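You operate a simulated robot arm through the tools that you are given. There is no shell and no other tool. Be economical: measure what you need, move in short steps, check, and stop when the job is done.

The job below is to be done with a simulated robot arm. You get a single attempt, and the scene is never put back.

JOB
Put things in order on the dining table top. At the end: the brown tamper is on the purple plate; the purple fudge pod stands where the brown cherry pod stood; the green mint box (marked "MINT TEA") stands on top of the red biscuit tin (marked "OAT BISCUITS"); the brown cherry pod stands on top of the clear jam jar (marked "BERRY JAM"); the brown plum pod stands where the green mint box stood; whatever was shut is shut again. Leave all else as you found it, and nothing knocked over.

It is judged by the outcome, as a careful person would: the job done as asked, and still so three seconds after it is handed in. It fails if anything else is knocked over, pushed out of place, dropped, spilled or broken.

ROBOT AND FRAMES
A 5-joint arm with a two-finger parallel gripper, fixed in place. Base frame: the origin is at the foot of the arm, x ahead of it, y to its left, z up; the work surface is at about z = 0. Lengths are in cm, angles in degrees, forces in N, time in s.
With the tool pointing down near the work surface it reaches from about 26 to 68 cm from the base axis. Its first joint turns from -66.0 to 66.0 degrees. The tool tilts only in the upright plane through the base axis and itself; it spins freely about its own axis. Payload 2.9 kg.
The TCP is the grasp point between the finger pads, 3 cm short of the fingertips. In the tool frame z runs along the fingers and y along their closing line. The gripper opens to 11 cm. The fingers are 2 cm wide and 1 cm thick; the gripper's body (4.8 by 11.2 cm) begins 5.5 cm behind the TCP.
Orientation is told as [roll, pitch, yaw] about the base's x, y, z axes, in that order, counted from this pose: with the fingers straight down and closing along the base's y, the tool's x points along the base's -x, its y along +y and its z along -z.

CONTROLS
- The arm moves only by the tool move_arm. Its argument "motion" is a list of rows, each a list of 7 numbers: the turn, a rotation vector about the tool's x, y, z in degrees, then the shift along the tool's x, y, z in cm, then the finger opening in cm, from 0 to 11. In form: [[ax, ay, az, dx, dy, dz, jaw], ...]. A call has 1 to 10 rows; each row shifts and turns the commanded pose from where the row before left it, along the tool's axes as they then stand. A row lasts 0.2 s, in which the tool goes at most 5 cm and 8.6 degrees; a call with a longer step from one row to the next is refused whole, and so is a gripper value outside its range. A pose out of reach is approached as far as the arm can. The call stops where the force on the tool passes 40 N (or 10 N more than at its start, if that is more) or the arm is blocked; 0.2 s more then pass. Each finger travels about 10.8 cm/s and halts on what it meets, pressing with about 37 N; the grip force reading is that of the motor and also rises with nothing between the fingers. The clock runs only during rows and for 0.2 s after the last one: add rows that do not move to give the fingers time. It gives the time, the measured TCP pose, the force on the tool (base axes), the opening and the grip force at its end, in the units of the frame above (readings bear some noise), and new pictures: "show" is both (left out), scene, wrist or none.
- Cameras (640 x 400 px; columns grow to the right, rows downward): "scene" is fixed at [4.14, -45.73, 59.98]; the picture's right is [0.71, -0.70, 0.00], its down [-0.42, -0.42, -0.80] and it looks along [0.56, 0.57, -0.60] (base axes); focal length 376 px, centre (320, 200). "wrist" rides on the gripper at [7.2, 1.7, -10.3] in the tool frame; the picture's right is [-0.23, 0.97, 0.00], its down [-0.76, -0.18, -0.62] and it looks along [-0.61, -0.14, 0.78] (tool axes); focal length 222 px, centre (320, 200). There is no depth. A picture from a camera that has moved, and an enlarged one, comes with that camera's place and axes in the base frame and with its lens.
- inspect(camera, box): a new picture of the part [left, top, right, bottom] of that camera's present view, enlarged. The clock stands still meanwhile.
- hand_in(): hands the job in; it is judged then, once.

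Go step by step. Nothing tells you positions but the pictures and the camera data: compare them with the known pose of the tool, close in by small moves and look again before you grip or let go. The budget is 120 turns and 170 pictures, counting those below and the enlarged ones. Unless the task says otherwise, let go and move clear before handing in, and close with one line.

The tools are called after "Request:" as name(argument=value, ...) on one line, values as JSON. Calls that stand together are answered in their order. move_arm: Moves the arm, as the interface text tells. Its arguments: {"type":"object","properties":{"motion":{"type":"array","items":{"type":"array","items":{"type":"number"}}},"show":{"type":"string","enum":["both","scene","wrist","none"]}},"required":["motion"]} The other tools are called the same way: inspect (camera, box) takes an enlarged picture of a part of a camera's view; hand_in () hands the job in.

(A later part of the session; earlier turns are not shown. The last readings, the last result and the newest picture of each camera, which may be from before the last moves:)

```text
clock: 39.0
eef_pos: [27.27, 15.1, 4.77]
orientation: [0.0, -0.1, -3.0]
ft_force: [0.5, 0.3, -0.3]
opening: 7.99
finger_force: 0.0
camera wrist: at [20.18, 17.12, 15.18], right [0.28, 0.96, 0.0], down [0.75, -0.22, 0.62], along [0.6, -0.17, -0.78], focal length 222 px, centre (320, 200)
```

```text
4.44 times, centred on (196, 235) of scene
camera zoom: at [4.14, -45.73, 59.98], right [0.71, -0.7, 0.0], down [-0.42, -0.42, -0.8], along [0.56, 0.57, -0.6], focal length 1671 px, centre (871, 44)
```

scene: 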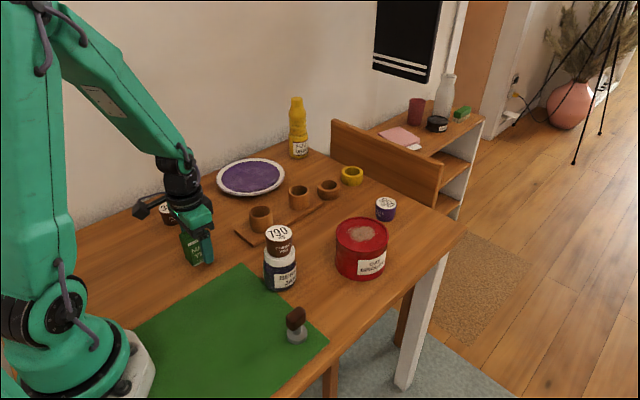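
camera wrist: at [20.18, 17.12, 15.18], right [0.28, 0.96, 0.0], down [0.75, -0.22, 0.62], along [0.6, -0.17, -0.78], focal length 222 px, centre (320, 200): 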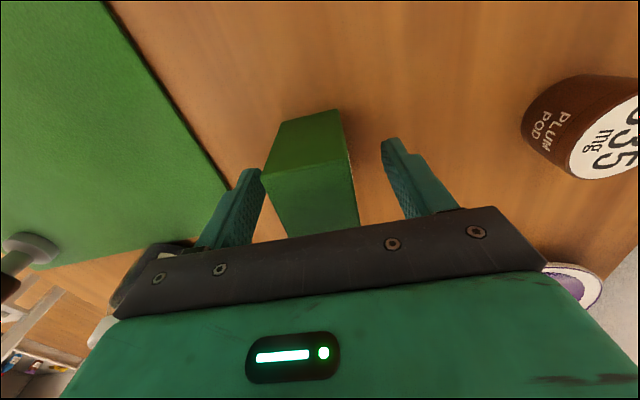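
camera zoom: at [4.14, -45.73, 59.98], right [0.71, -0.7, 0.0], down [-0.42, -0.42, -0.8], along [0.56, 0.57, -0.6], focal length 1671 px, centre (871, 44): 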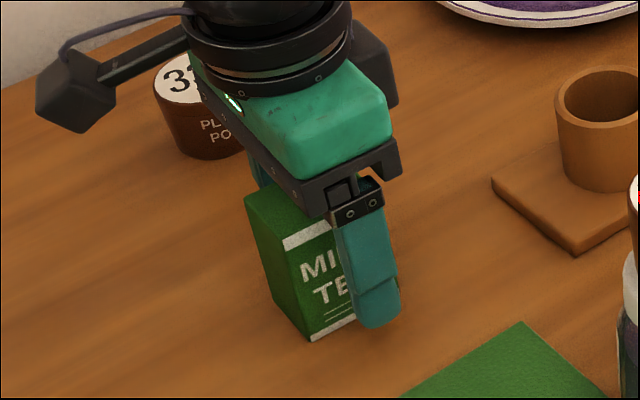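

It's aligned, so I close the fingers and lift slowly.

Request:
move_arm(motion=[[0, 0, 0, 0, 0, 0, 6], [0, 0, 0, 0, 0, 0, 4], [0, 0, 0, 0, 0, 0, 2], [0, 0, 0, 0, 0, 0, 1.5], [0, 0, 0, 0, 0, 0, 1.5], [0, 0, 0, 0, 0, -0.3, 1.5], [0, 0, 0, 0, 0, -0.6, 1.5], [0, 0, 0, 0, 0, -1, 1.5], [0, 0, 0, 0, 0, -1, 1.5], [0, 0, 0, 0, 0, 0, 1.5]])

Request:
inspect(camera="scene", box=[140, 190, 252, 280])

```text
clock: 41.2
eef_pos: [27.26, 14.92, 7.68]
orientation: [0.0, 0.0, -3.0]
ft_force: [0.2, 0.3, 0.0]
opening: 3.94
finger_force: 37.1
camera wrist: at [20.17, 16.97, 18.01], right [0.28, 0.96, 0.0], down [0.75, -0.22, 0.62], along [0.6, -0.17, -0.78], focal length 222 px, centre (320, 200)
```

scene: 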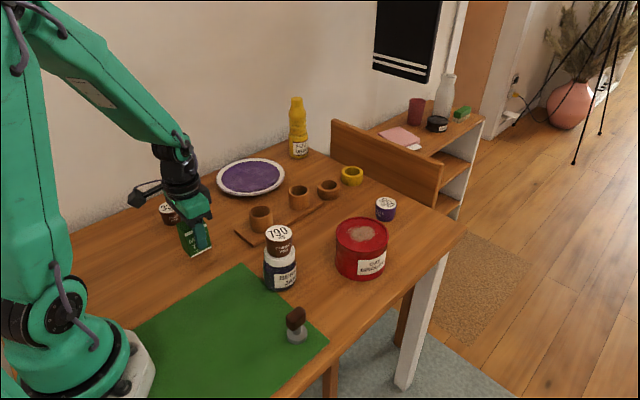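
wrist: 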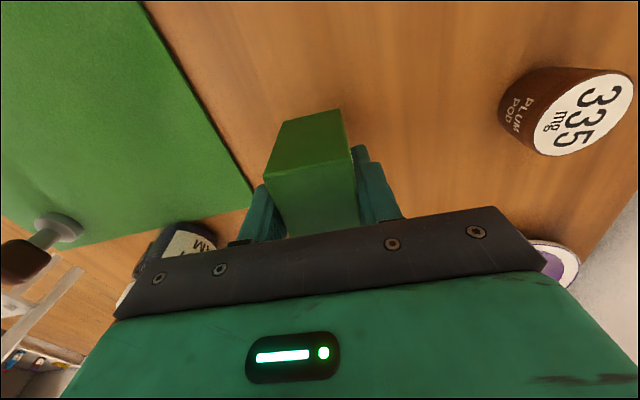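

```text
4.44 times, centred on (196, 235) of scene
camera zoom: at [4.14, -45.73, 59.98], right [0.71, -0.7, 0.0], down [-0.42, -0.42, -0.8], along [0.56, 0.57, -0.6], focal length 1671 px, centre (871, 44)
```

zoom: 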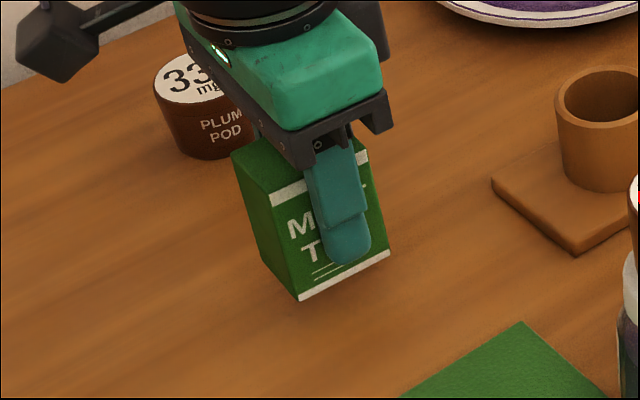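

The box is lifted cleanly. I carry it around the jar to above the tin.

Request:
move_arm(motion=[[0, 0, 0, 0, 0, -1.5, 1.5], [0, 0, 0, 0, 0, -2.3, 1.5], [0, 0, 0, 0, 0, -2.5, 1.5], [0, 0, 0, 0, 0, -2.5, 1.5], [0, 0, 0, 0, 0, -2, 1.5], [0, 0, 0, -2.6, -1.0, 0, 1.5], [0, 0, 0, -3.86, -1.26, 0, 1.5], [0, 0, 0, -3.86, -1.26, 0, 1.5], [0, 0, 0, -3.86, -1.26, 0, 1.5], [0, 0, 0, -3.86, -1.26, 0, 1.5]], show="none")

Request:
move_arm(motion=[[0, 0, 0, -1.115, -3.13, 0, 1.5], [0, 0, 0, -1.115, -3.13, 0, 1.5], [0, 0, 0, -1.115, -3.13, 0, 1.5], [0, 0, 0, -1.115, -3.13, 0, 1.5], [0, 0, 0, -1.115, -3.13, 0, 1.5], [0, 0, 0, -1.115, -3.13, 0, 1.5], [0, 0, 0, 0, 0, 0, 1.5]])

Request:
inspect(camera="scene", box=[300, 150, 428, 290])

```text
clock: 43.4
eef_pos: [44.87, 7.76, 18.32]
orientation: [0.1, 0.0, -3.0]
ft_force: [-0.1, 0.0, -0.7]
opening: 3.94
finger_force: 37.4
```

```text
clock: 45.0
eef_pos: [50.5, -11.3, 18.56]
orientation: [0.1, 0.0, -3.0]
ft_force: [-0.4, 0.7, -0.4]
opening: 3.92
finger_force: 37.3
camera wrist: at [43.45, -9.27, 28.98], right [0.28, 0.96, 0.0], down [0.75, -0.22, 0.62], along [0.6, -0.17, -0.78], focal length 222 px, centre (320, 200)
```

scene: 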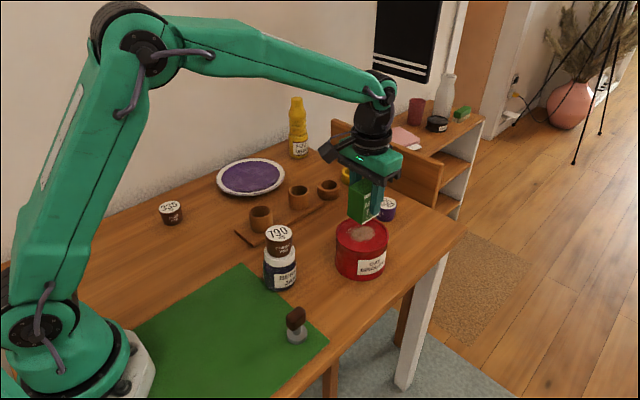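
wrist: 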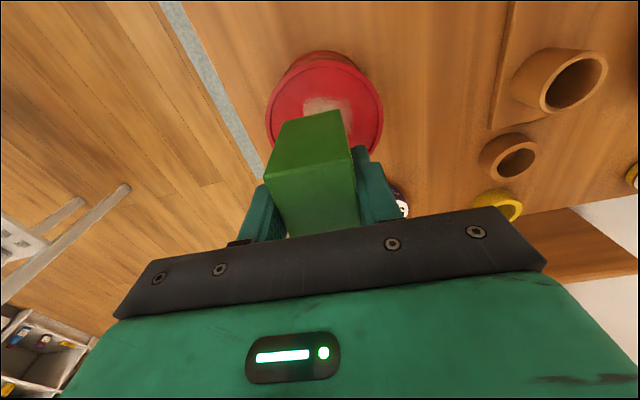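

```text
2.86 times, centred on (364, 220) of scene
camera zoom: at [4.14, -45.74, 59.98], right [0.71, -0.7, 0.0], down [-0.42, -0.42, -0.8], along [0.56, 0.57, -0.6], focal length 1074 px, centre (194, 143)
```

zoom: 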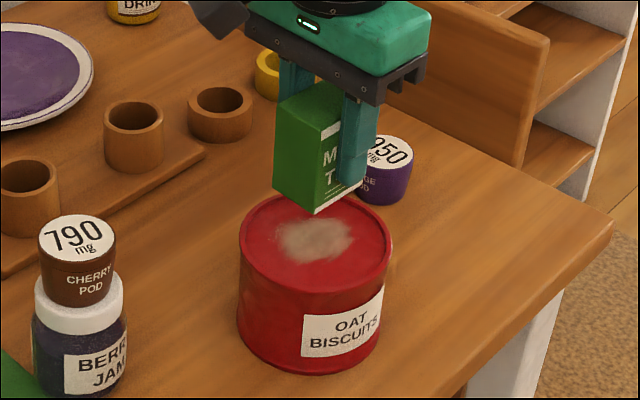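

Nearly over the tin's centre (50.8,-11.0). I nudge and lower.

Request:
move_arm(motion=[[0, 0, 0, -0.3, 0.2, 1.5, 1.5], [0, 0, 0, 0, 0, 1.5, 1.5], [0, 0, 0, 0, 0, 1.0, 1.5], [0, 0, 0, 0, 0, 0.6, 1.5], [0, 0, 0, 0, 0, 0, 1.5]], show="none")

Request:
inspect(camera="scene", box=[316, 170, 412, 290])

```text
clock: 46.2
eef_pos: [50.84, -10.99, 13.8]
orientation: [0.0, 0.0, -2.9]
ft_force: [0.1, 0.8, -0.4]
opening: 3.96
finger_force: 36.9
```

```text
3.33 times, centred on (364, 230) of scene
camera zoom: at [4.14, -45.73, 59.98], right [0.71, -0.7, 0.0], down [-0.42, -0.42, -0.8], along [0.56, 0.57, -0.6], focal length 1253 px, centre (173, 100)
```

zoom: 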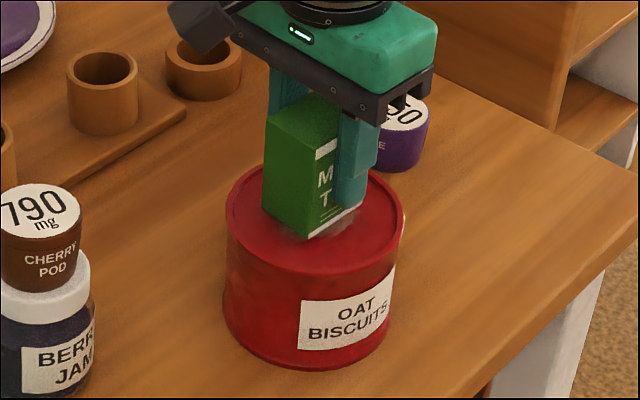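

Well centred. I lower the last bit in small steps.

Request:
move_arm(motion=[[0, 0, 0, 0, 0, 0.3, 1.5], [0, 0, 0, 0, 0, 0.3, 1.5], [0, 0, 0, 0, 0, 0, 1.5]], show="none")

```text
clock: 47.0
eef_pos: [50.93, -10.89, 13.21]
orientation: [0.0, 0.0, -3.0]
ft_force: [-1.1, -1.4, 2.9]
opening: 3.94
finger_force: 36.9
```

Request:
move_arm(motion=[[0, 0, 0, 0, 0, 0.15, 1.5], [0, 0, 0, 0, 0, 0, 1.5]], show="none")

Request:
inspect(camera="scene", box=[332, 190, 396, 260])

```text
clock: 47.6
eef_pos: [50.95, -10.86, 13.18]
orientation: [0.0, 0.0, -3.0]
ft_force: [-8.2, 1.2, 22.5]
opening: 3.93
finger_force: 36.9
```

```text
5.71 times, centred on (364, 225) of scene
camera zoom: at [4.12, -45.73, 59.98], right [0.71, -0.7, 0.0], down [-0.42, -0.42, -0.8], along [0.56, 0.57, -0.6], focal length 2148 px, centre (69, 57)
```

zoom: 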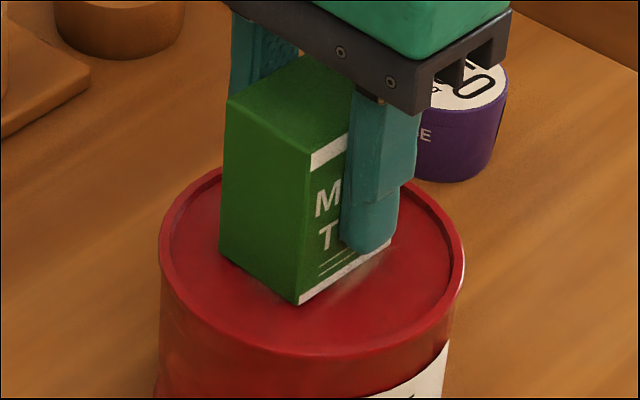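

Firm contact. I ease off slightly, release and rise.

Request:
move_arm(motion=[[0, 0, 0, 0, 0, -0.13, 1.5], [0, 0, 0, 0, 0, 0, 3.8], [0, 0, 0, 0, 0, 0, 4.5], [0, 0, 0, 0, 0, 0, 6], [0, 0, 0, 0, 0, 0, 7], [0, 0, 0, 0, 0, -1.5, 7], [0, 0, 0, 0, 0, -3, 7], [0, 0, 0, 0, 0, -4, 7], [0, 0, 0, 0, 0, 0, 7]])

Request:
inspect(camera="scene", box=[316, 170, 412, 290])

```text
clock: 49.6
eef_pos: [51.24, -11.19, 21.92]
orientation: [-0.1, 0.0, -3.0]
ft_force: [0.5, 0.1, -0.5]
opening: 7.0
finger_force: 0.0
camera wrist: at [44.04, -9.11, 32.37], right [0.28, 0.96, 0.0], down [0.75, -0.22, 0.62], along [0.6, -0.17, -0.78], focal length 222 px, centre (320, 200)
```

scene: 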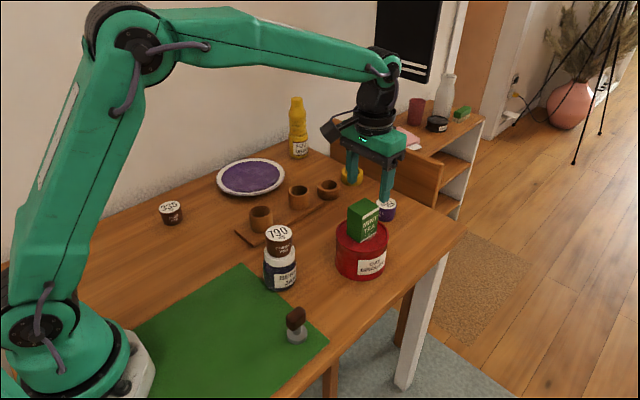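
wrist: 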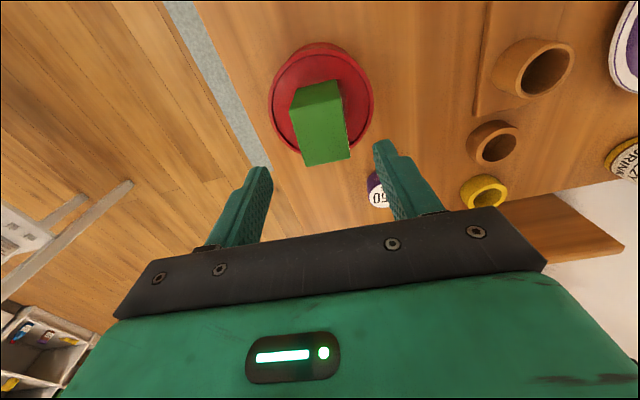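

```text
3.33 times, centred on (364, 230) of scene
camera zoom: at [4.14, -45.73, 59.98], right [0.71, -0.7, 0.0], down [-0.42, -0.42, -0.8], along [0.56, 0.57, -0.6], focal length 1253 px, centre (173, 100)
```

zoom: 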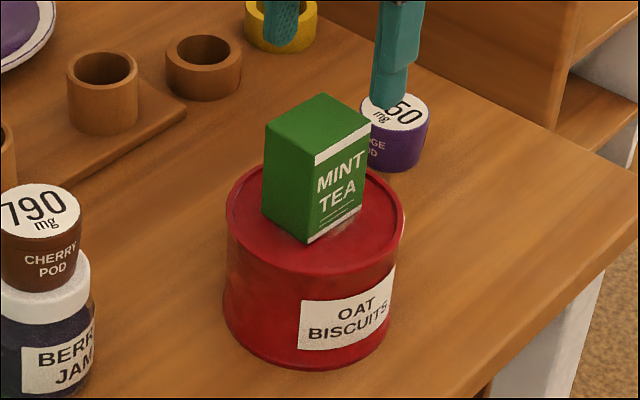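

The mint box stands on the tin. Next is the plum pod.

Request:
move_arm(motion=[[0, 0, -3, 0, 0, 0, 9], [0, 0, 0, 1.85, 3.52, 0, 9], [0, 0, 0, 1.85, 3.52, 0, 9], [0, 0, 0, 1.85, 3.52, 0, 9], [0, 0, 0, 1.85, 3.52, 0.5, 9], [0, 0, 0, 1.85, 3.52, 0.5, 9], [0, 0, 0, 1.85, 3.52, 0.5, 9], [0, 0, 0, 1.85, 3.52, 0.5, 9], [0, 0, 0, 1.85, 3.52, 0.5, 9], [0, 0, 0, 1.85, 3.52, 0.5, 9]], show="none")

Request:
move_arm(motion=[[0, 0, 0, 1.85, 3.52, 1, 9], [0, 0, 0, 1.85, 3.52, 1, 9], [0, 0, 0, 1.85, 3.52, 1, 9], [0, 0, 0, 0, 0, 3, 9], [0, 0, 0, 0, 0, 1.5, 9], [0, 0, 0, 0, 0, 0, 9]])

```text
clock: 51.8
eef_pos: [34.1, 20.92, 18.54]
orientation: [0.0, 0.0, -0.1]
ft_force: [-0.7, -0.6, -0.3]
opening: 8.98
finger_force: 0.0
```

```text
clock: 53.2
eef_pos: [28.52, 31.36, 11.12]
orientation: [0.0, 0.0, 0.0]
ft_force: [0.0, 0.4, -0.2]
opening: 9.0
finger_force: 0.1
camera wrist: at [21.27, 32.96, 21.74], right [0.23, 0.97, 0.0], down [0.76, -0.18, 0.62], along [0.61, -0.14, -0.78], focal length 222 px, centre (320, 200)
```

scene: 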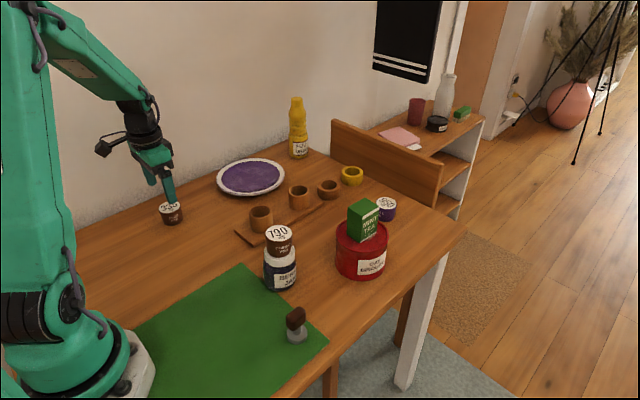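
wrist: 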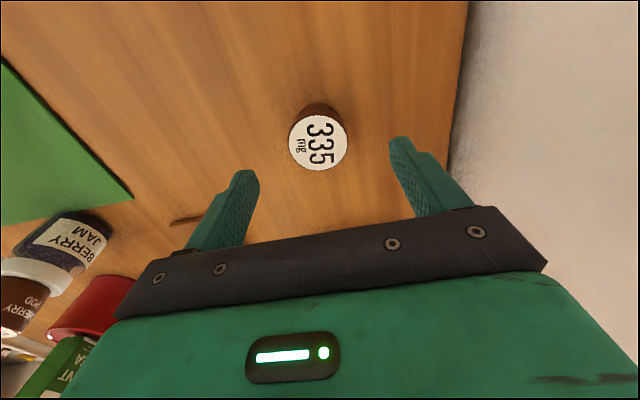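

The plum pod is at (29.0,31.05). I descend and grip.

Request:
move_arm(motion=[[0, 0, 0, -0.48, -0.3, 2.5, 9], [0, 0, 0, 0, 0, 2.5, 9], [0, 0, 0, 0, 0, 1.7, 9], [0, 0, 0, 0, 0, 1, 8], [0, 0, 0, 0, 0, 0, 6], [0, 0, 0, 0, 0, 0, 4], [0, 0, 0, 0, 0, 0, 2], [0, 0, 0, 0, 0, 0, 2], [0, 0, 0, 0, 0, 0, 2]])

```text
clock: 55.2
eef_pos: [29.22, 30.82, 3.51]
orientation: [0.0, 0.1, 0.0]
ft_force: [-0.6, 0.3, -0.2]
opening: 4.86
finger_force: 37.0
camera wrist: at [21.97, 32.66, 13.93], right [0.23, 0.97, 0.0], down [0.76, -0.18, 0.62], along [0.61, -0.14, -0.78], focal length 222 px, centre (320, 200)
```

scene: 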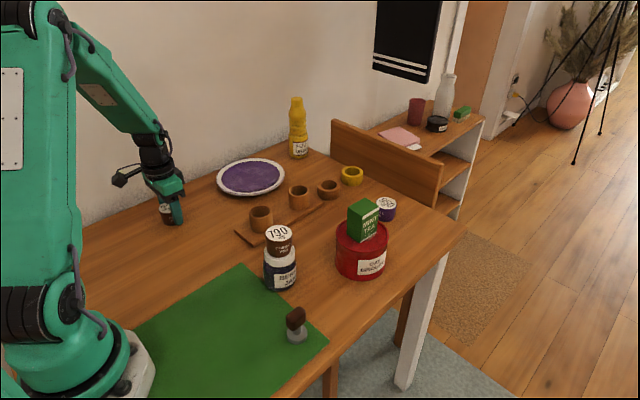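
wrist: 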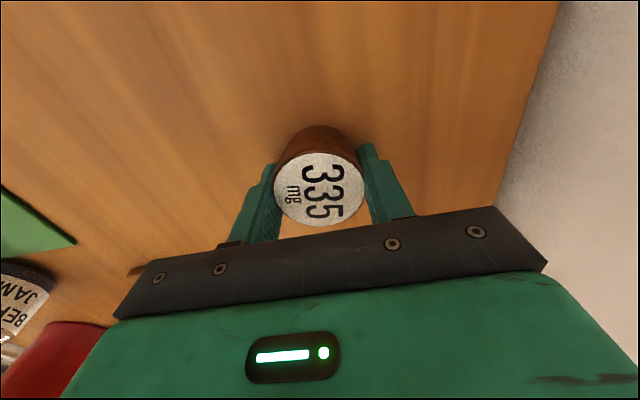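

Gripped. I lift and carry it to the old mint spot (27.2,15.0).

Request:
move_arm(motion=[[0, 0, 0, 0, 0, -0.3, 2], [0, 0, 0, 0, 0, -0.6, 2], [0, 0, 0, 0, 0, -1.2, 2], [0, 0, 0, 0, 0, -1.5, 2], [0, 0, 0, 0.34, -3.2, -0.4, 2], [0, 0, 0, 0.34, -3.2, 0, 2], [0, 0, 0, 0.34, -3.2, 0, 2], [0, 0, 0, 0.34, -3.2, 0, 2], [0, 0, 0, 0.34, -3.2, 0, 2], [0, 0, 0, 0, 0, 0, 2]])

```text
clock: 57.4
eef_pos: [27.3, 14.92, 7.51]
orientation: [0.0, 0.0, -0.1]
ft_force: [0.1, 0.1, -1.1]
opening: 4.83
finger_force: 37.6
camera wrist: at [20.06, 16.68, 17.96], right [0.23, 0.97, 0.0], down [0.76, -0.18, 0.62], along [0.61, -0.14, -0.78], focal length 222 px, centre (320, 200)
```

scene: 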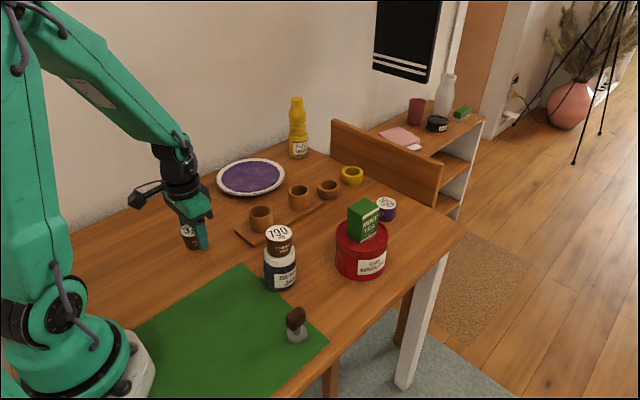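
wrist: 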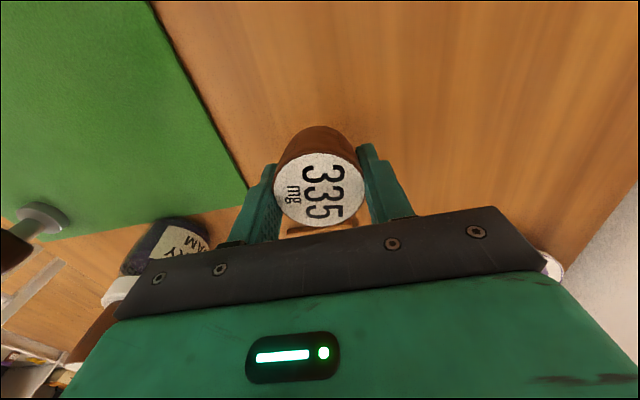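

I'm over the spot; I lower to the table, release and rise.

Request:
move_arm(motion=[[0, 0, 0, 0, 0, 1.8, 2], [0, 0, 0, 0, 0, 1.2, 2], [0, 0, 0, 0, 0, 0.6, 2], [0, 0, 0, 0, 0, 0.3, 2], [0, 0, 0, 0, 0, 0, 2]], show="none")

```text
clock: 58.6
eef_pos: [27.49, 15.15, 3.5]
orientation: [0.0, 0.0, 0.0]
ft_force: [-0.2, 0.3, 0.1]
opening: 4.85
finger_force: 36.9
```

Request:
move_arm(motion=[[0, 0, 0, 0, 0, 0.1, 2], [0, 0, 0, 0, 0, 0, 2], [0, 0, 0, 0, 0, 0, 4.7], [0, 0, 0, 0, 0, 0, 5.5], [0, 0, 0, 0, 0, 0, 7], [0, 0, 0, 0, 0, 0, 8], [0, 0, 0, 0, 0, -2, 8], [0, 0, 0, 0, 0, -3, 8], [0, 0, 0, 0, 0, -4, 8], [0, 0, 0, 0, 0, -4, 8]])

Request:
inspect(camera="scene", box=[140, 190, 252, 280])

```text
clock: 60.8
eef_pos: [27.34, 14.74, 16.7]
orientation: [0.0, 0.2, -0.1]
ft_force: [0.5, -0.6, 0.1]
opening: 8.0
finger_force: 0.0
camera wrist: at [20.2, 16.45, 27.06], right [0.23, 0.97, 0.0], down [0.76, -0.18, 0.62], along [0.61, -0.14, -0.78], focal length 222 px, centre (320, 200)
```

scene: 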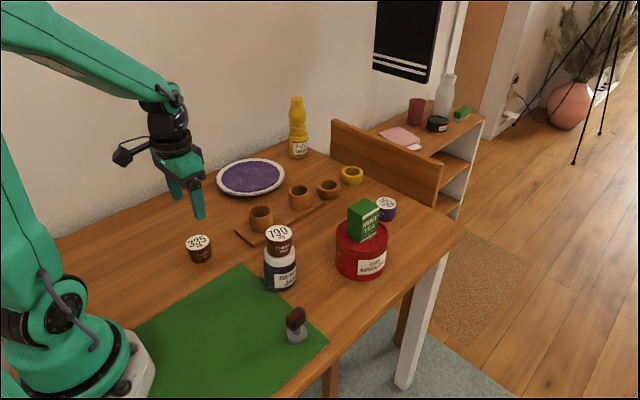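
wrist: 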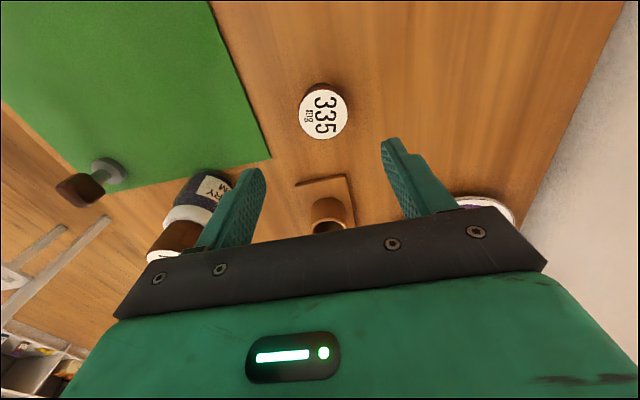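

```text
4.44 times, centred on (196, 235) of scene
camera zoom: at [4.14, -45.73, 59.98], right [0.71, -0.7, 0.0], down [-0.42, -0.42, -0.8], along [0.56, 0.57, -0.6], focal length 1671 px, centre (871, 44)
```

zoom: 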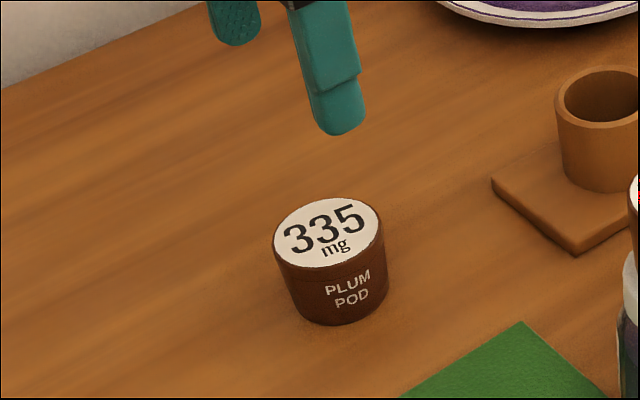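

The plum pod stands in the mint spot. Now I move above the tamper.

Request:
move_arm(motion=[[0, 0, 0, -0.6, -3.7, -0.5, 8], [0, 0, 0, -0.6, -3.7, -0.5, 8], [0, 0, 0, 0, -3.7, -0.5, 8], [0, 0, 0, 0, -3.7, 0, 8], [0, 0, 0, 0, -3.7, 0, 8], [0, 0, 0, 0, -3.7, 0, 8], [0, 0, 0, 0, -3.7, 0, 8], [0, 0, 0, 0, -3.6, 0, 8], [0, 0, 0, 0, 0, 0, 8]])

Request:
inspect(camera="wrist", box=[240, 40, 400, 200])

Request:
inspect(camera="scene", box=[272, 295, 328, 355])

```text
clock: 62.8
eef_pos: [28.49, -14.45, 18.22]
orientation: [0.0, -0.1, 0.0]
ft_force: [-0.2, 1.1, -0.7]
opening: 8.03
finger_force: 0.0
camera wrist: at [21.21, -12.81, 28.62], right [0.23, 0.97, 0.0], down [0.76, -0.18, 0.62], along [0.61, -0.14, -0.78], focal length 222 px, centre (320, 200)
```

scene: 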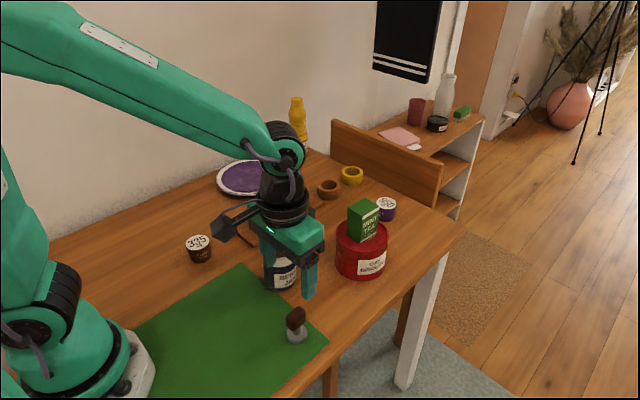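
wrist: 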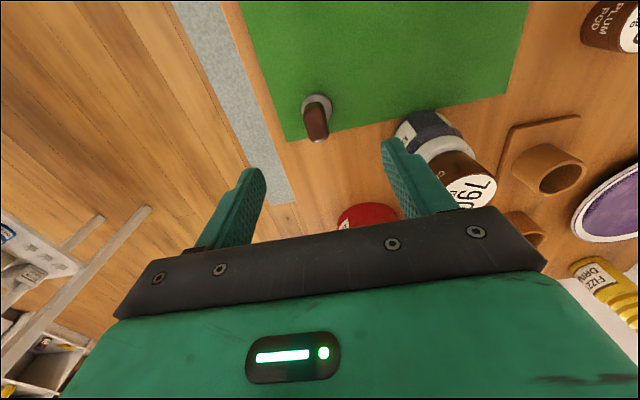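

```text
2.50 times, centred on (320, 120) of wrist
camera zoom: at [21.21, -12.81, 28.62], right [0.23, 0.97, 0.0], down [0.76, -0.18, 0.62], along [0.61, -0.14, -0.78], focal length 555 px, centre (320, 400)
```

zoom: 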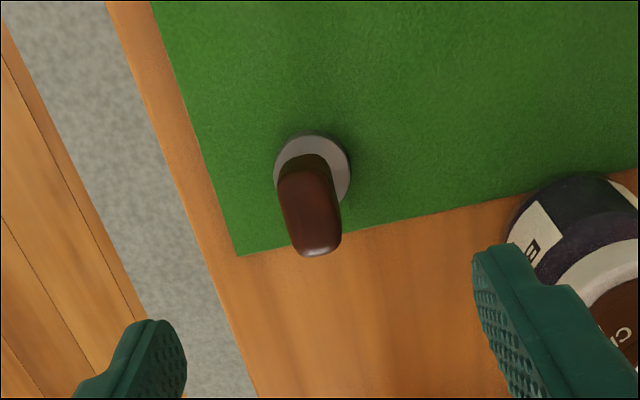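

```text
6.67 times, centred on (300, 325) of scene
camera zoom: at [4.14, -45.74, 59.98], right [0.71, -0.7, 0.0], down [-0.42, -0.42, -0.8], along [0.56, 0.57, -0.6], focal length 2506 px, centre (453, -633)
```

zoom: 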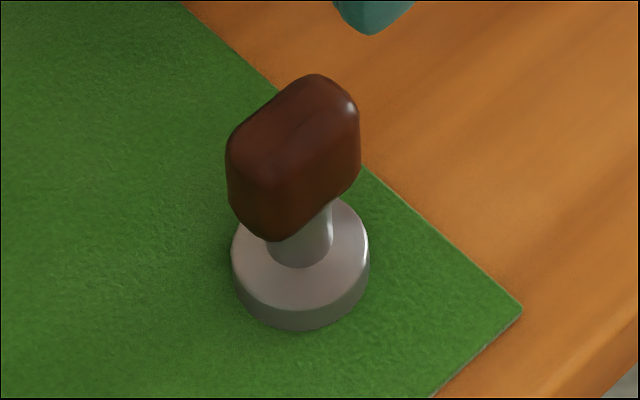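

The tamper handle runs along x, about 2.6 cm wide in y, with its top near z≈6.9 at about (28.9,-14.9). I lower part-way and check.

Request:
move_arm(motion=[[0, 0, 0, -0.4, -0.4, 2.5, 8], [0, 0, 0, 0, 0, 2.5, 8], [0, 0, 0, 0, 0, 2.5, 8], [0, 0, 0, 0, 0, 0, 8]], show="wrist")

Request:
inspect(camera="scene", box=[248, 260, 344, 350])

```text
clock: 63.8
eef_pos: [28.95, -14.63, 10.39]
orientation: [0.1, 0.1, 0.0]
ft_force: [0.0, -1.0, -0.1]
opening: 8.01
finger_force: 0.1
camera wrist: at [21.7, -12.95, 20.93], right [0.23, 0.97, 0.0], down [0.76, -0.18, 0.62], along [0.61, -0.14, -0.78], focal length 222 px, centre (320, 200)
```

wrist: 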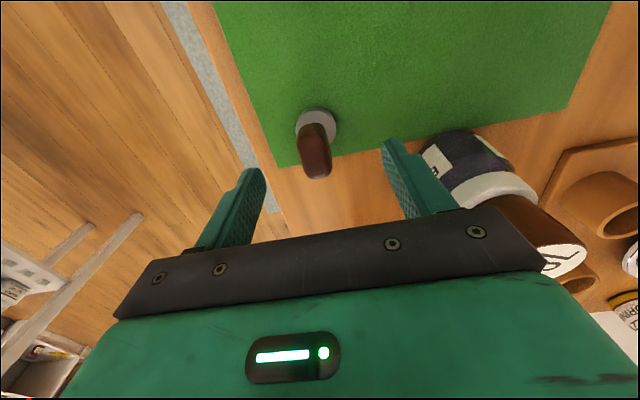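

```text
4.44 times, centred on (296, 305) of scene
camera zoom: at [4.14, -45.73, 59.98], right [0.71, -0.7, 0.0], down [-0.42, -0.42, -0.8], along [0.56, 0.57, -0.6], focal length 1671 px, centre (427, -267)
```

zoom: 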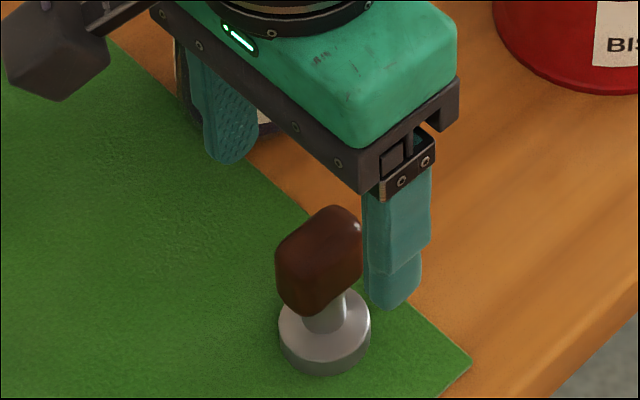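

Alignment is good. I descend to grip the handle.

Request:
move_arm(motion=[[0, 0, 0, 0, -0.05, 2, 7], [0, 0, 0, 0, 0, 2, 7], [0, 0, 0, 0, 0, 1.2, 7], [0, 0, 0, 0, 0, 0, 7]], show="wrist")

Request:
inspect(camera="scene", box=[248, 260, 344, 350])

```text
clock: 64.8
eef_pos: [29.11, -14.88, 5.39]
orientation: [0.0, 0.0, 0.0]
ft_force: [-0.8, -0.2, -0.1]
opening: 7.01
finger_force: 0.1
camera wrist: at [21.88, -13.12, 15.67], right [0.23, 0.97, 0.0], down [0.76, -0.18, 0.62], along [0.61, -0.14, -0.78], focal length 222 px, centre (320, 200)
```

wrist: 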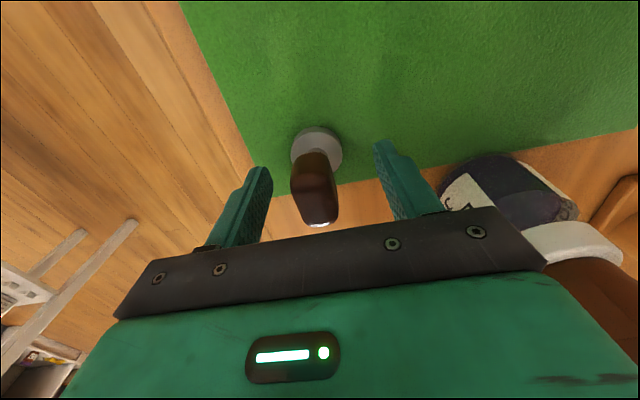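

```text
4.44 times, centred on (296, 305) of scene
camera zoom: at [4.14, -45.73, 59.98], right [0.71, -0.7, 0.0], down [-0.42, -0.42, -0.8], along [0.56, 0.57, -0.6], focal length 1671 px, centre (427, -267)
```

zoom: 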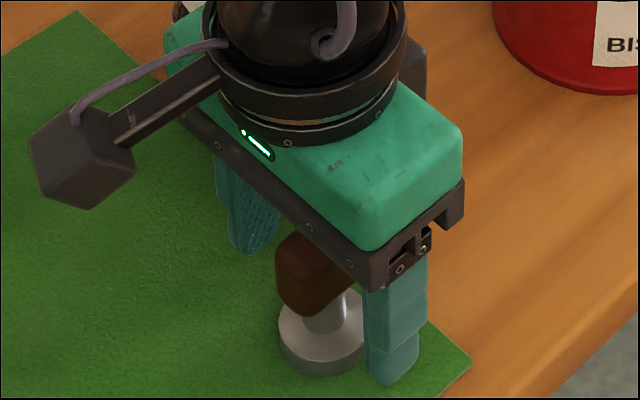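

Request:
move_arm(motion=[[0, 0, 0, 0.15, -0.2, 0, 7], [0, 0, 0, 0, 0, 0, 5], [0, 0, 0, 0, 0, 0, 3.5], [0, 0, 0, 0, 0, 0, 2], [0, 0, 0, 0, 0, 0, 0.5], [0, 0, 0, 0, 0, 0, 0.5], [0, 0, 0, 0, 0, 0, 0.5]], show="wrist")

Request:
inspect(camera="scene", box=[248, 260, 344, 350])

```text
clock: 66.4
eef_pos: [29.05, -14.93, 5.21]
orientation: [0.0, 0.0, 0.0]
ft_force: [-0.1, -0.3, 0.3]
opening: 2.15
finger_force: 36.8
camera wrist: at [21.8, -13.34, 15.68], right [0.23, 0.97, 0.0], down [0.76, -0.18, 0.62], along [0.61, -0.14, -0.78], focal length 222 px, centre (320, 200)
```

wrist: 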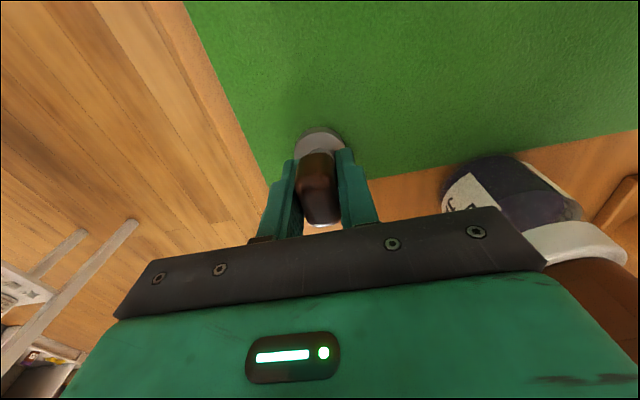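

```text
4.44 times, centred on (296, 305) of scene
camera zoom: at [4.14, -45.73, 59.98], right [0.71, -0.7, 0.0], down [-0.42, -0.42, -0.8], along [0.56, 0.57, -0.6], focal length 1671 px, centre (427, -267)
```

zoom: 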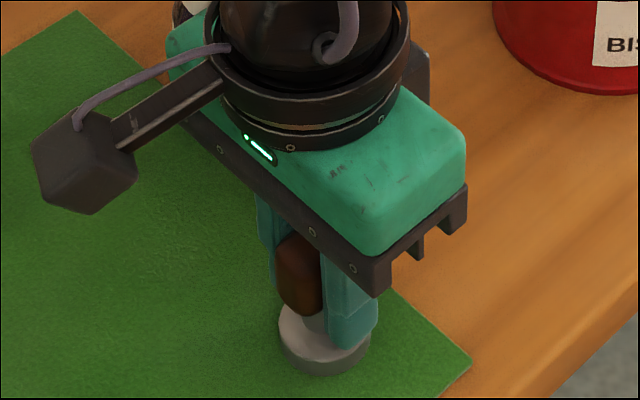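

Gripped. I test-lift slowly and check for tilt.

Request:
move_arm(motion=[[0, 0, 0, 0, 0, -0.3, 0.5], [0, 0, 0, 0, 0, -0.6, 0.5], [0, 0, 0, 0, 0, -1, 0.5], [0, 0, 0, 0, 0, -1.5, 0.5], [0, 0, 0, 0, 0, -1.5, 0.5], [0, 0, 0, 0, 0, 0, 0.5]])

Request:
inspect(camera="scene", box=[248, 240, 344, 330])

```text
clock: 67.8
eef_pos: [29.11, -14.96, 10.3]
orientation: [0.1, 0.0, 0.0]
ft_force: [-0.2, 0.2, -1.9]
opening: 2.17
finger_force: 37.1
camera wrist: at [21.87, -13.3, 20.6], right [0.23, 0.97, 0.0], down [0.76, -0.18, 0.62], along [0.61, -0.14, -0.78], focal length 222 px, centre (320, 200)
```

scene: 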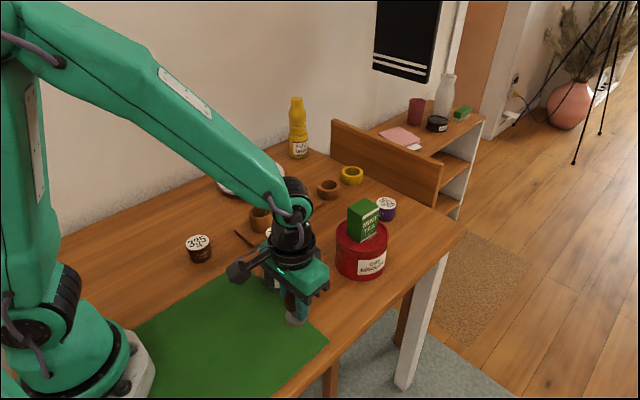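
wrist: 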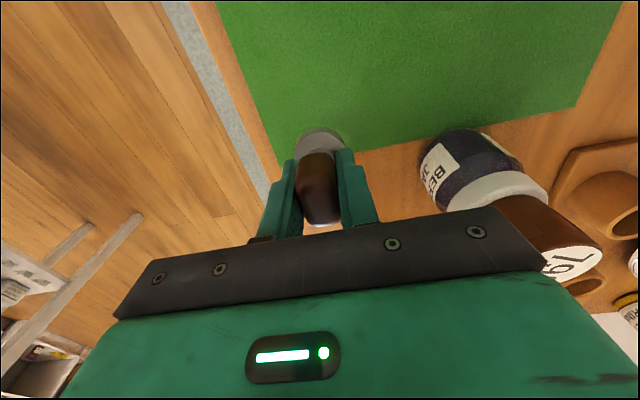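

```text
4.44 times, centred on (296, 285) of scene
camera zoom: at [4.14, -45.73, 59.98], right [0.71, -0.7, 0.0], down [-0.42, -0.42, -0.8], along [0.56, 0.57, -0.6], focal length 1671 px, centre (427, -178)
```

zoom: 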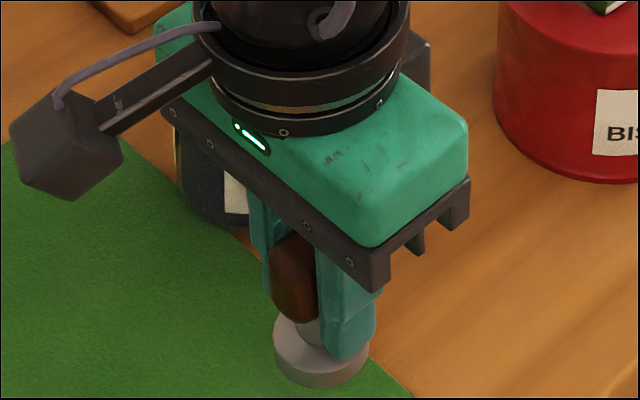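

No tilt. I lift high over the jar and carry it to the plate.

Request:
move_arm(motion=[[0, 0, 0, 0, 0, -2, 0.5], [0, 0, 0, 0, 0, -2.5, 0.5], [0, 0, 0, 0, 0, -2.8, 0.5], [0, 0, 0, 0, 0, -2.8, 0.5], [0, 0, 0, 0, 0, -2.4, 0.5], [0, 0, 0, -1.5, 2.93, 0, 0.5], [0, 0, 0, -1.5, 2.93, 0, 0.5], [0, 0, 0, -1.5, 2.93, 0, 0.5], [0, 0, 0, -1.5, 2.93, 0, 0.5], [0, 0, 0, -1.5, 2.93, 0, 0.5]], show="none")

Request:
move_arm(motion=[[0, 0, 0, -1.5, 2.93, 0, 0.5], [0, 0, 0, -1.5, 2.93, 0, 0.5], [0, 0, 0, -1.5, 2.93, 0, 0.5], [0, 0, 0, -1.5, 2.93, 0, 0.5], [0, 0, 0, -1.5, 2.93, 0.5, 0.5], [0, 0, 0, -1.5, 2.93, 1, 0.5], [0, 0, 0, -1.5, 2.93, 1, 0.5], [0, 0, 0, -1.5, 2.93, 1, 0.5], [0, 0, 0, -1.5, 2.93, 1, 0.5], [0, 0, 0, 0, 0, 1, 0.5]])

```text
clock: 70.0
eef_pos: [36.28, -0.54, 22.64]
orientation: [0.0, 0.0, 0.1]
ft_force: [0.4, 0.4, -1.6]
opening: 2.16
finger_force: 37.0
```

```text
clock: 72.2
eef_pos: [49.9, 25.86, 17.33]
orientation: [0.0, 0.0, 0.0]
ft_force: [0.5, 0.0, -1.5]
opening: 2.16
finger_force: 37.1
camera wrist: at [42.73, 27.55, 27.74], right [0.23, 0.97, 0.0], down [0.76, -0.18, 0.62], along [0.61, -0.14, -0.78], focal length 222 px, centre (320, 200)
```

scene: 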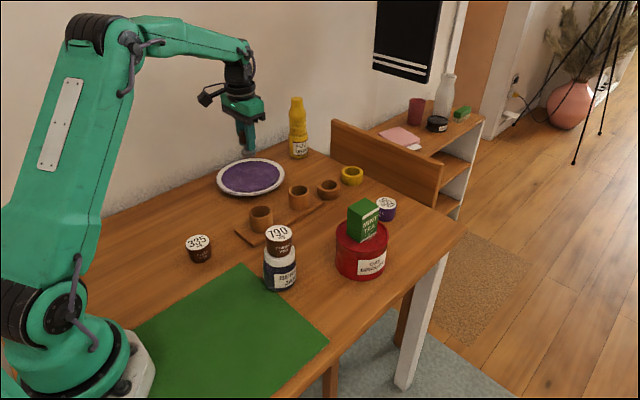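
wrist: 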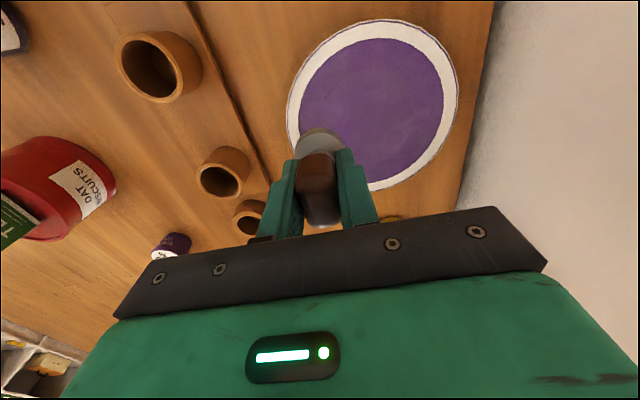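

The plate centre is at about (53,31.6). I move over it and start lowering.

Request:
move_arm(motion=[[0, 0, 0, -1.5, 2.9, 0, 0.5], [0, 0, 0, -1.6, 2.9, 0, 0.5], [0, 0, 0, 0, 0, 2, 0.5], [0, 0, 0, 0, 0, 2.5, 0.5], [0, 0, 0, 0, 0, 2.5, 0.5], [0, 0, 0, 0, 0, 1.5, 0.5], [0, 0, 0, 0, 0, 0, 0.5]])

Request:
inspect(camera="scene", box=[194, 110, 306, 210])

```text
clock: 73.8
eef_pos: [53.39, 31.84, 8.54]
orientation: [0.0, 0.0, 0.0]
ft_force: [-0.1, -0.1, -1.8]
opening: 2.13
finger_force: 37.1
camera wrist: at [45.98, 33.49, 19.03], right [0.23, 0.97, 0.0], down [0.76, -0.18, 0.62], along [0.61, -0.14, -0.78], focal length 222 px, centre (320, 200)
```

scene: 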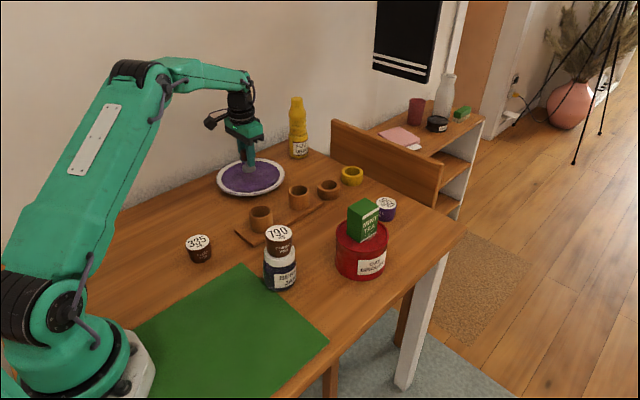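
wrist: 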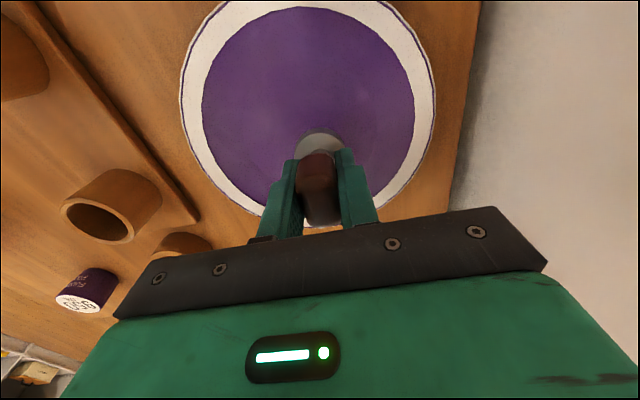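

```text
4.00 times, centred on (250, 160) of scene
camera zoom: at [4.14, -45.73, 59.98], right [0.71, -0.7, 0.0], down [-0.42, -0.42, -0.8], along [0.56, 0.57, -0.6], focal length 1504 px, centre (600, 360)
```

zoom: 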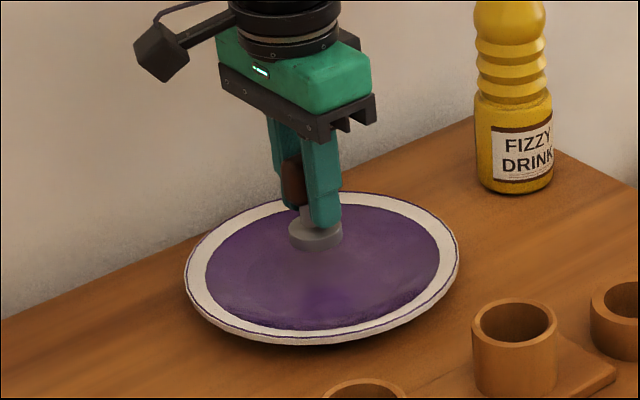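

It's centred over the plate. I lower gently.

Request:
move_arm(motion=[[0, 0, 0, 0, 0, 0.7, 0.5], [0, 0, 0, 0, 0, 0.6, 0.5], [0, 0, 0, 0, 0, 0.4, 0.5], [0, 0, 0, 0, 0, 0, 0.5]], show="none")

Request:
inspect(camera="scene", box=[218, 130, 282, 190])

```text
clock: 74.8
eef_pos: [53.13, 31.76, 6.84]
orientation: [0.0, -0.1, 0.0]
ft_force: [-0.1, -0.9, -1.8]
opening: 2.17
finger_force: 36.8
```

```text
6.67 times, centred on (250, 160) of scene
camera zoom: at [4.14, -45.73, 59.98], right [0.71, -0.7, 0.0], down [-0.42, -0.42, -0.8], along [0.56, 0.57, -0.6], focal length 2506 px, centre (787, 467)
```

zoom: 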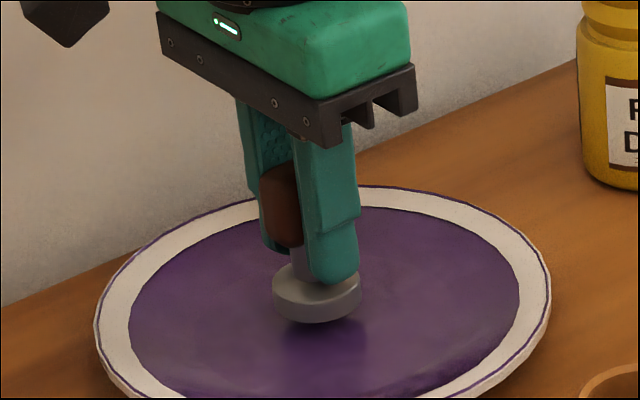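

Request:
move_arm(motion=[[0, 0, 0, 0, 0, 0.25, 0.5], [0, 0, 0, 0, 0, 0.2, 0.5], [0, 0, 0, 0, 0, 0, 0.5]], show="none")

Request:
inspect(camera="scene", box=[218, 130, 282, 190])

```text
clock: 75.6
eef_pos: [53.12, 31.77, 6.62]
orientation: [0.0, 0.0, 0.0]
ft_force: [0.7, 0.5, -0.8]
opening: 2.14
finger_force: 37.0
```

```text
6.67 times, centred on (250, 160) of scene
camera zoom: at [4.14, -45.73, 59.98], right [0.71, -0.7, 0.0], down [-0.42, -0.42, -0.8], along [0.56, 0.57, -0.6], focal length 2506 px, centre (787, 467)
```

zoom: 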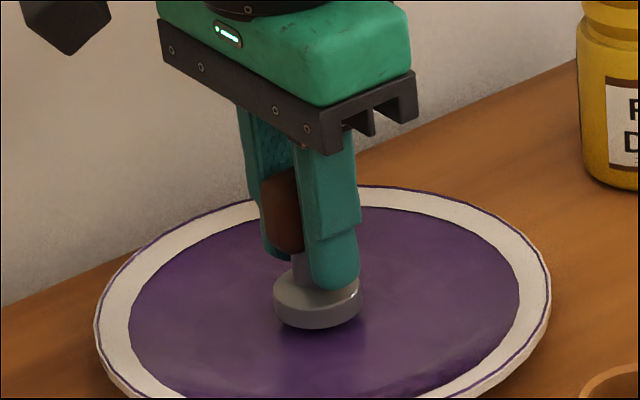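

A small gap remains, so I step down a little more.

Request:
move_arm(motion=[[0, 0, 0, 0, 0, 0.2, 0.5], [0, 0, 0, 0, 0, 0.15, 0.5], [0, 0, 0, 0, 0, 0, 0.5]], show="none")

```text
clock: 76.4
eef_pos: [53.09, 31.71, 6.2]
orientation: [0.0, 0.0, 0.1]
ft_force: [-0.1, 0.5, -0.9]
opening: 2.16
finger_force: 36.7
```

Request:
move_arm(motion=[[0, 0, 0, 0, 0, 0.15, 0.5], [0, 0, 0, 0, 0, 0.1, 0.5], [0, 0, 0, 0, 0, 0, 0.5]], show="none")

Request:
inspect(camera="scene", box=[218, 130, 282, 190])

```text
clock: 77.2
eef_pos: [53.3, 31.74, 5.86]
orientation: [0.0, 0.1, 0.0]
ft_force: [-0.6, -0.3, -1.3]
opening: 2.19
finger_force: 36.7
```

```text
6.67 times, centred on (250, 160) of scene
camera zoom: at [4.14, -45.73, 59.98], right [0.71, -0.7, 0.0], down [-0.42, -0.42, -0.8], along [0.56, 0.57, -0.6], focal length 2506 px, centre (787, 467)
```

zoom: 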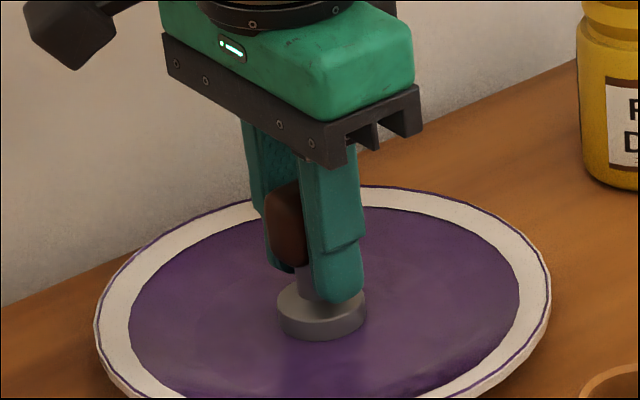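

Request:
move_arm(motion=[[0, 0, 0, 0, 0, 0.12, 0.5], [0, 0, 0, 0, 0, 0.1, 0.5], [0, 0, 0, 0, 0, 0, 0.5]], show="none")

```text
clock: 78.0
eef_pos: [53.26, 31.64, 5.83]
orientation: [0.1, -0.2, 0.0]
ft_force: [-5.0, 2.5, 14.3]
opening: 2.13
finger_force: 37.3
```

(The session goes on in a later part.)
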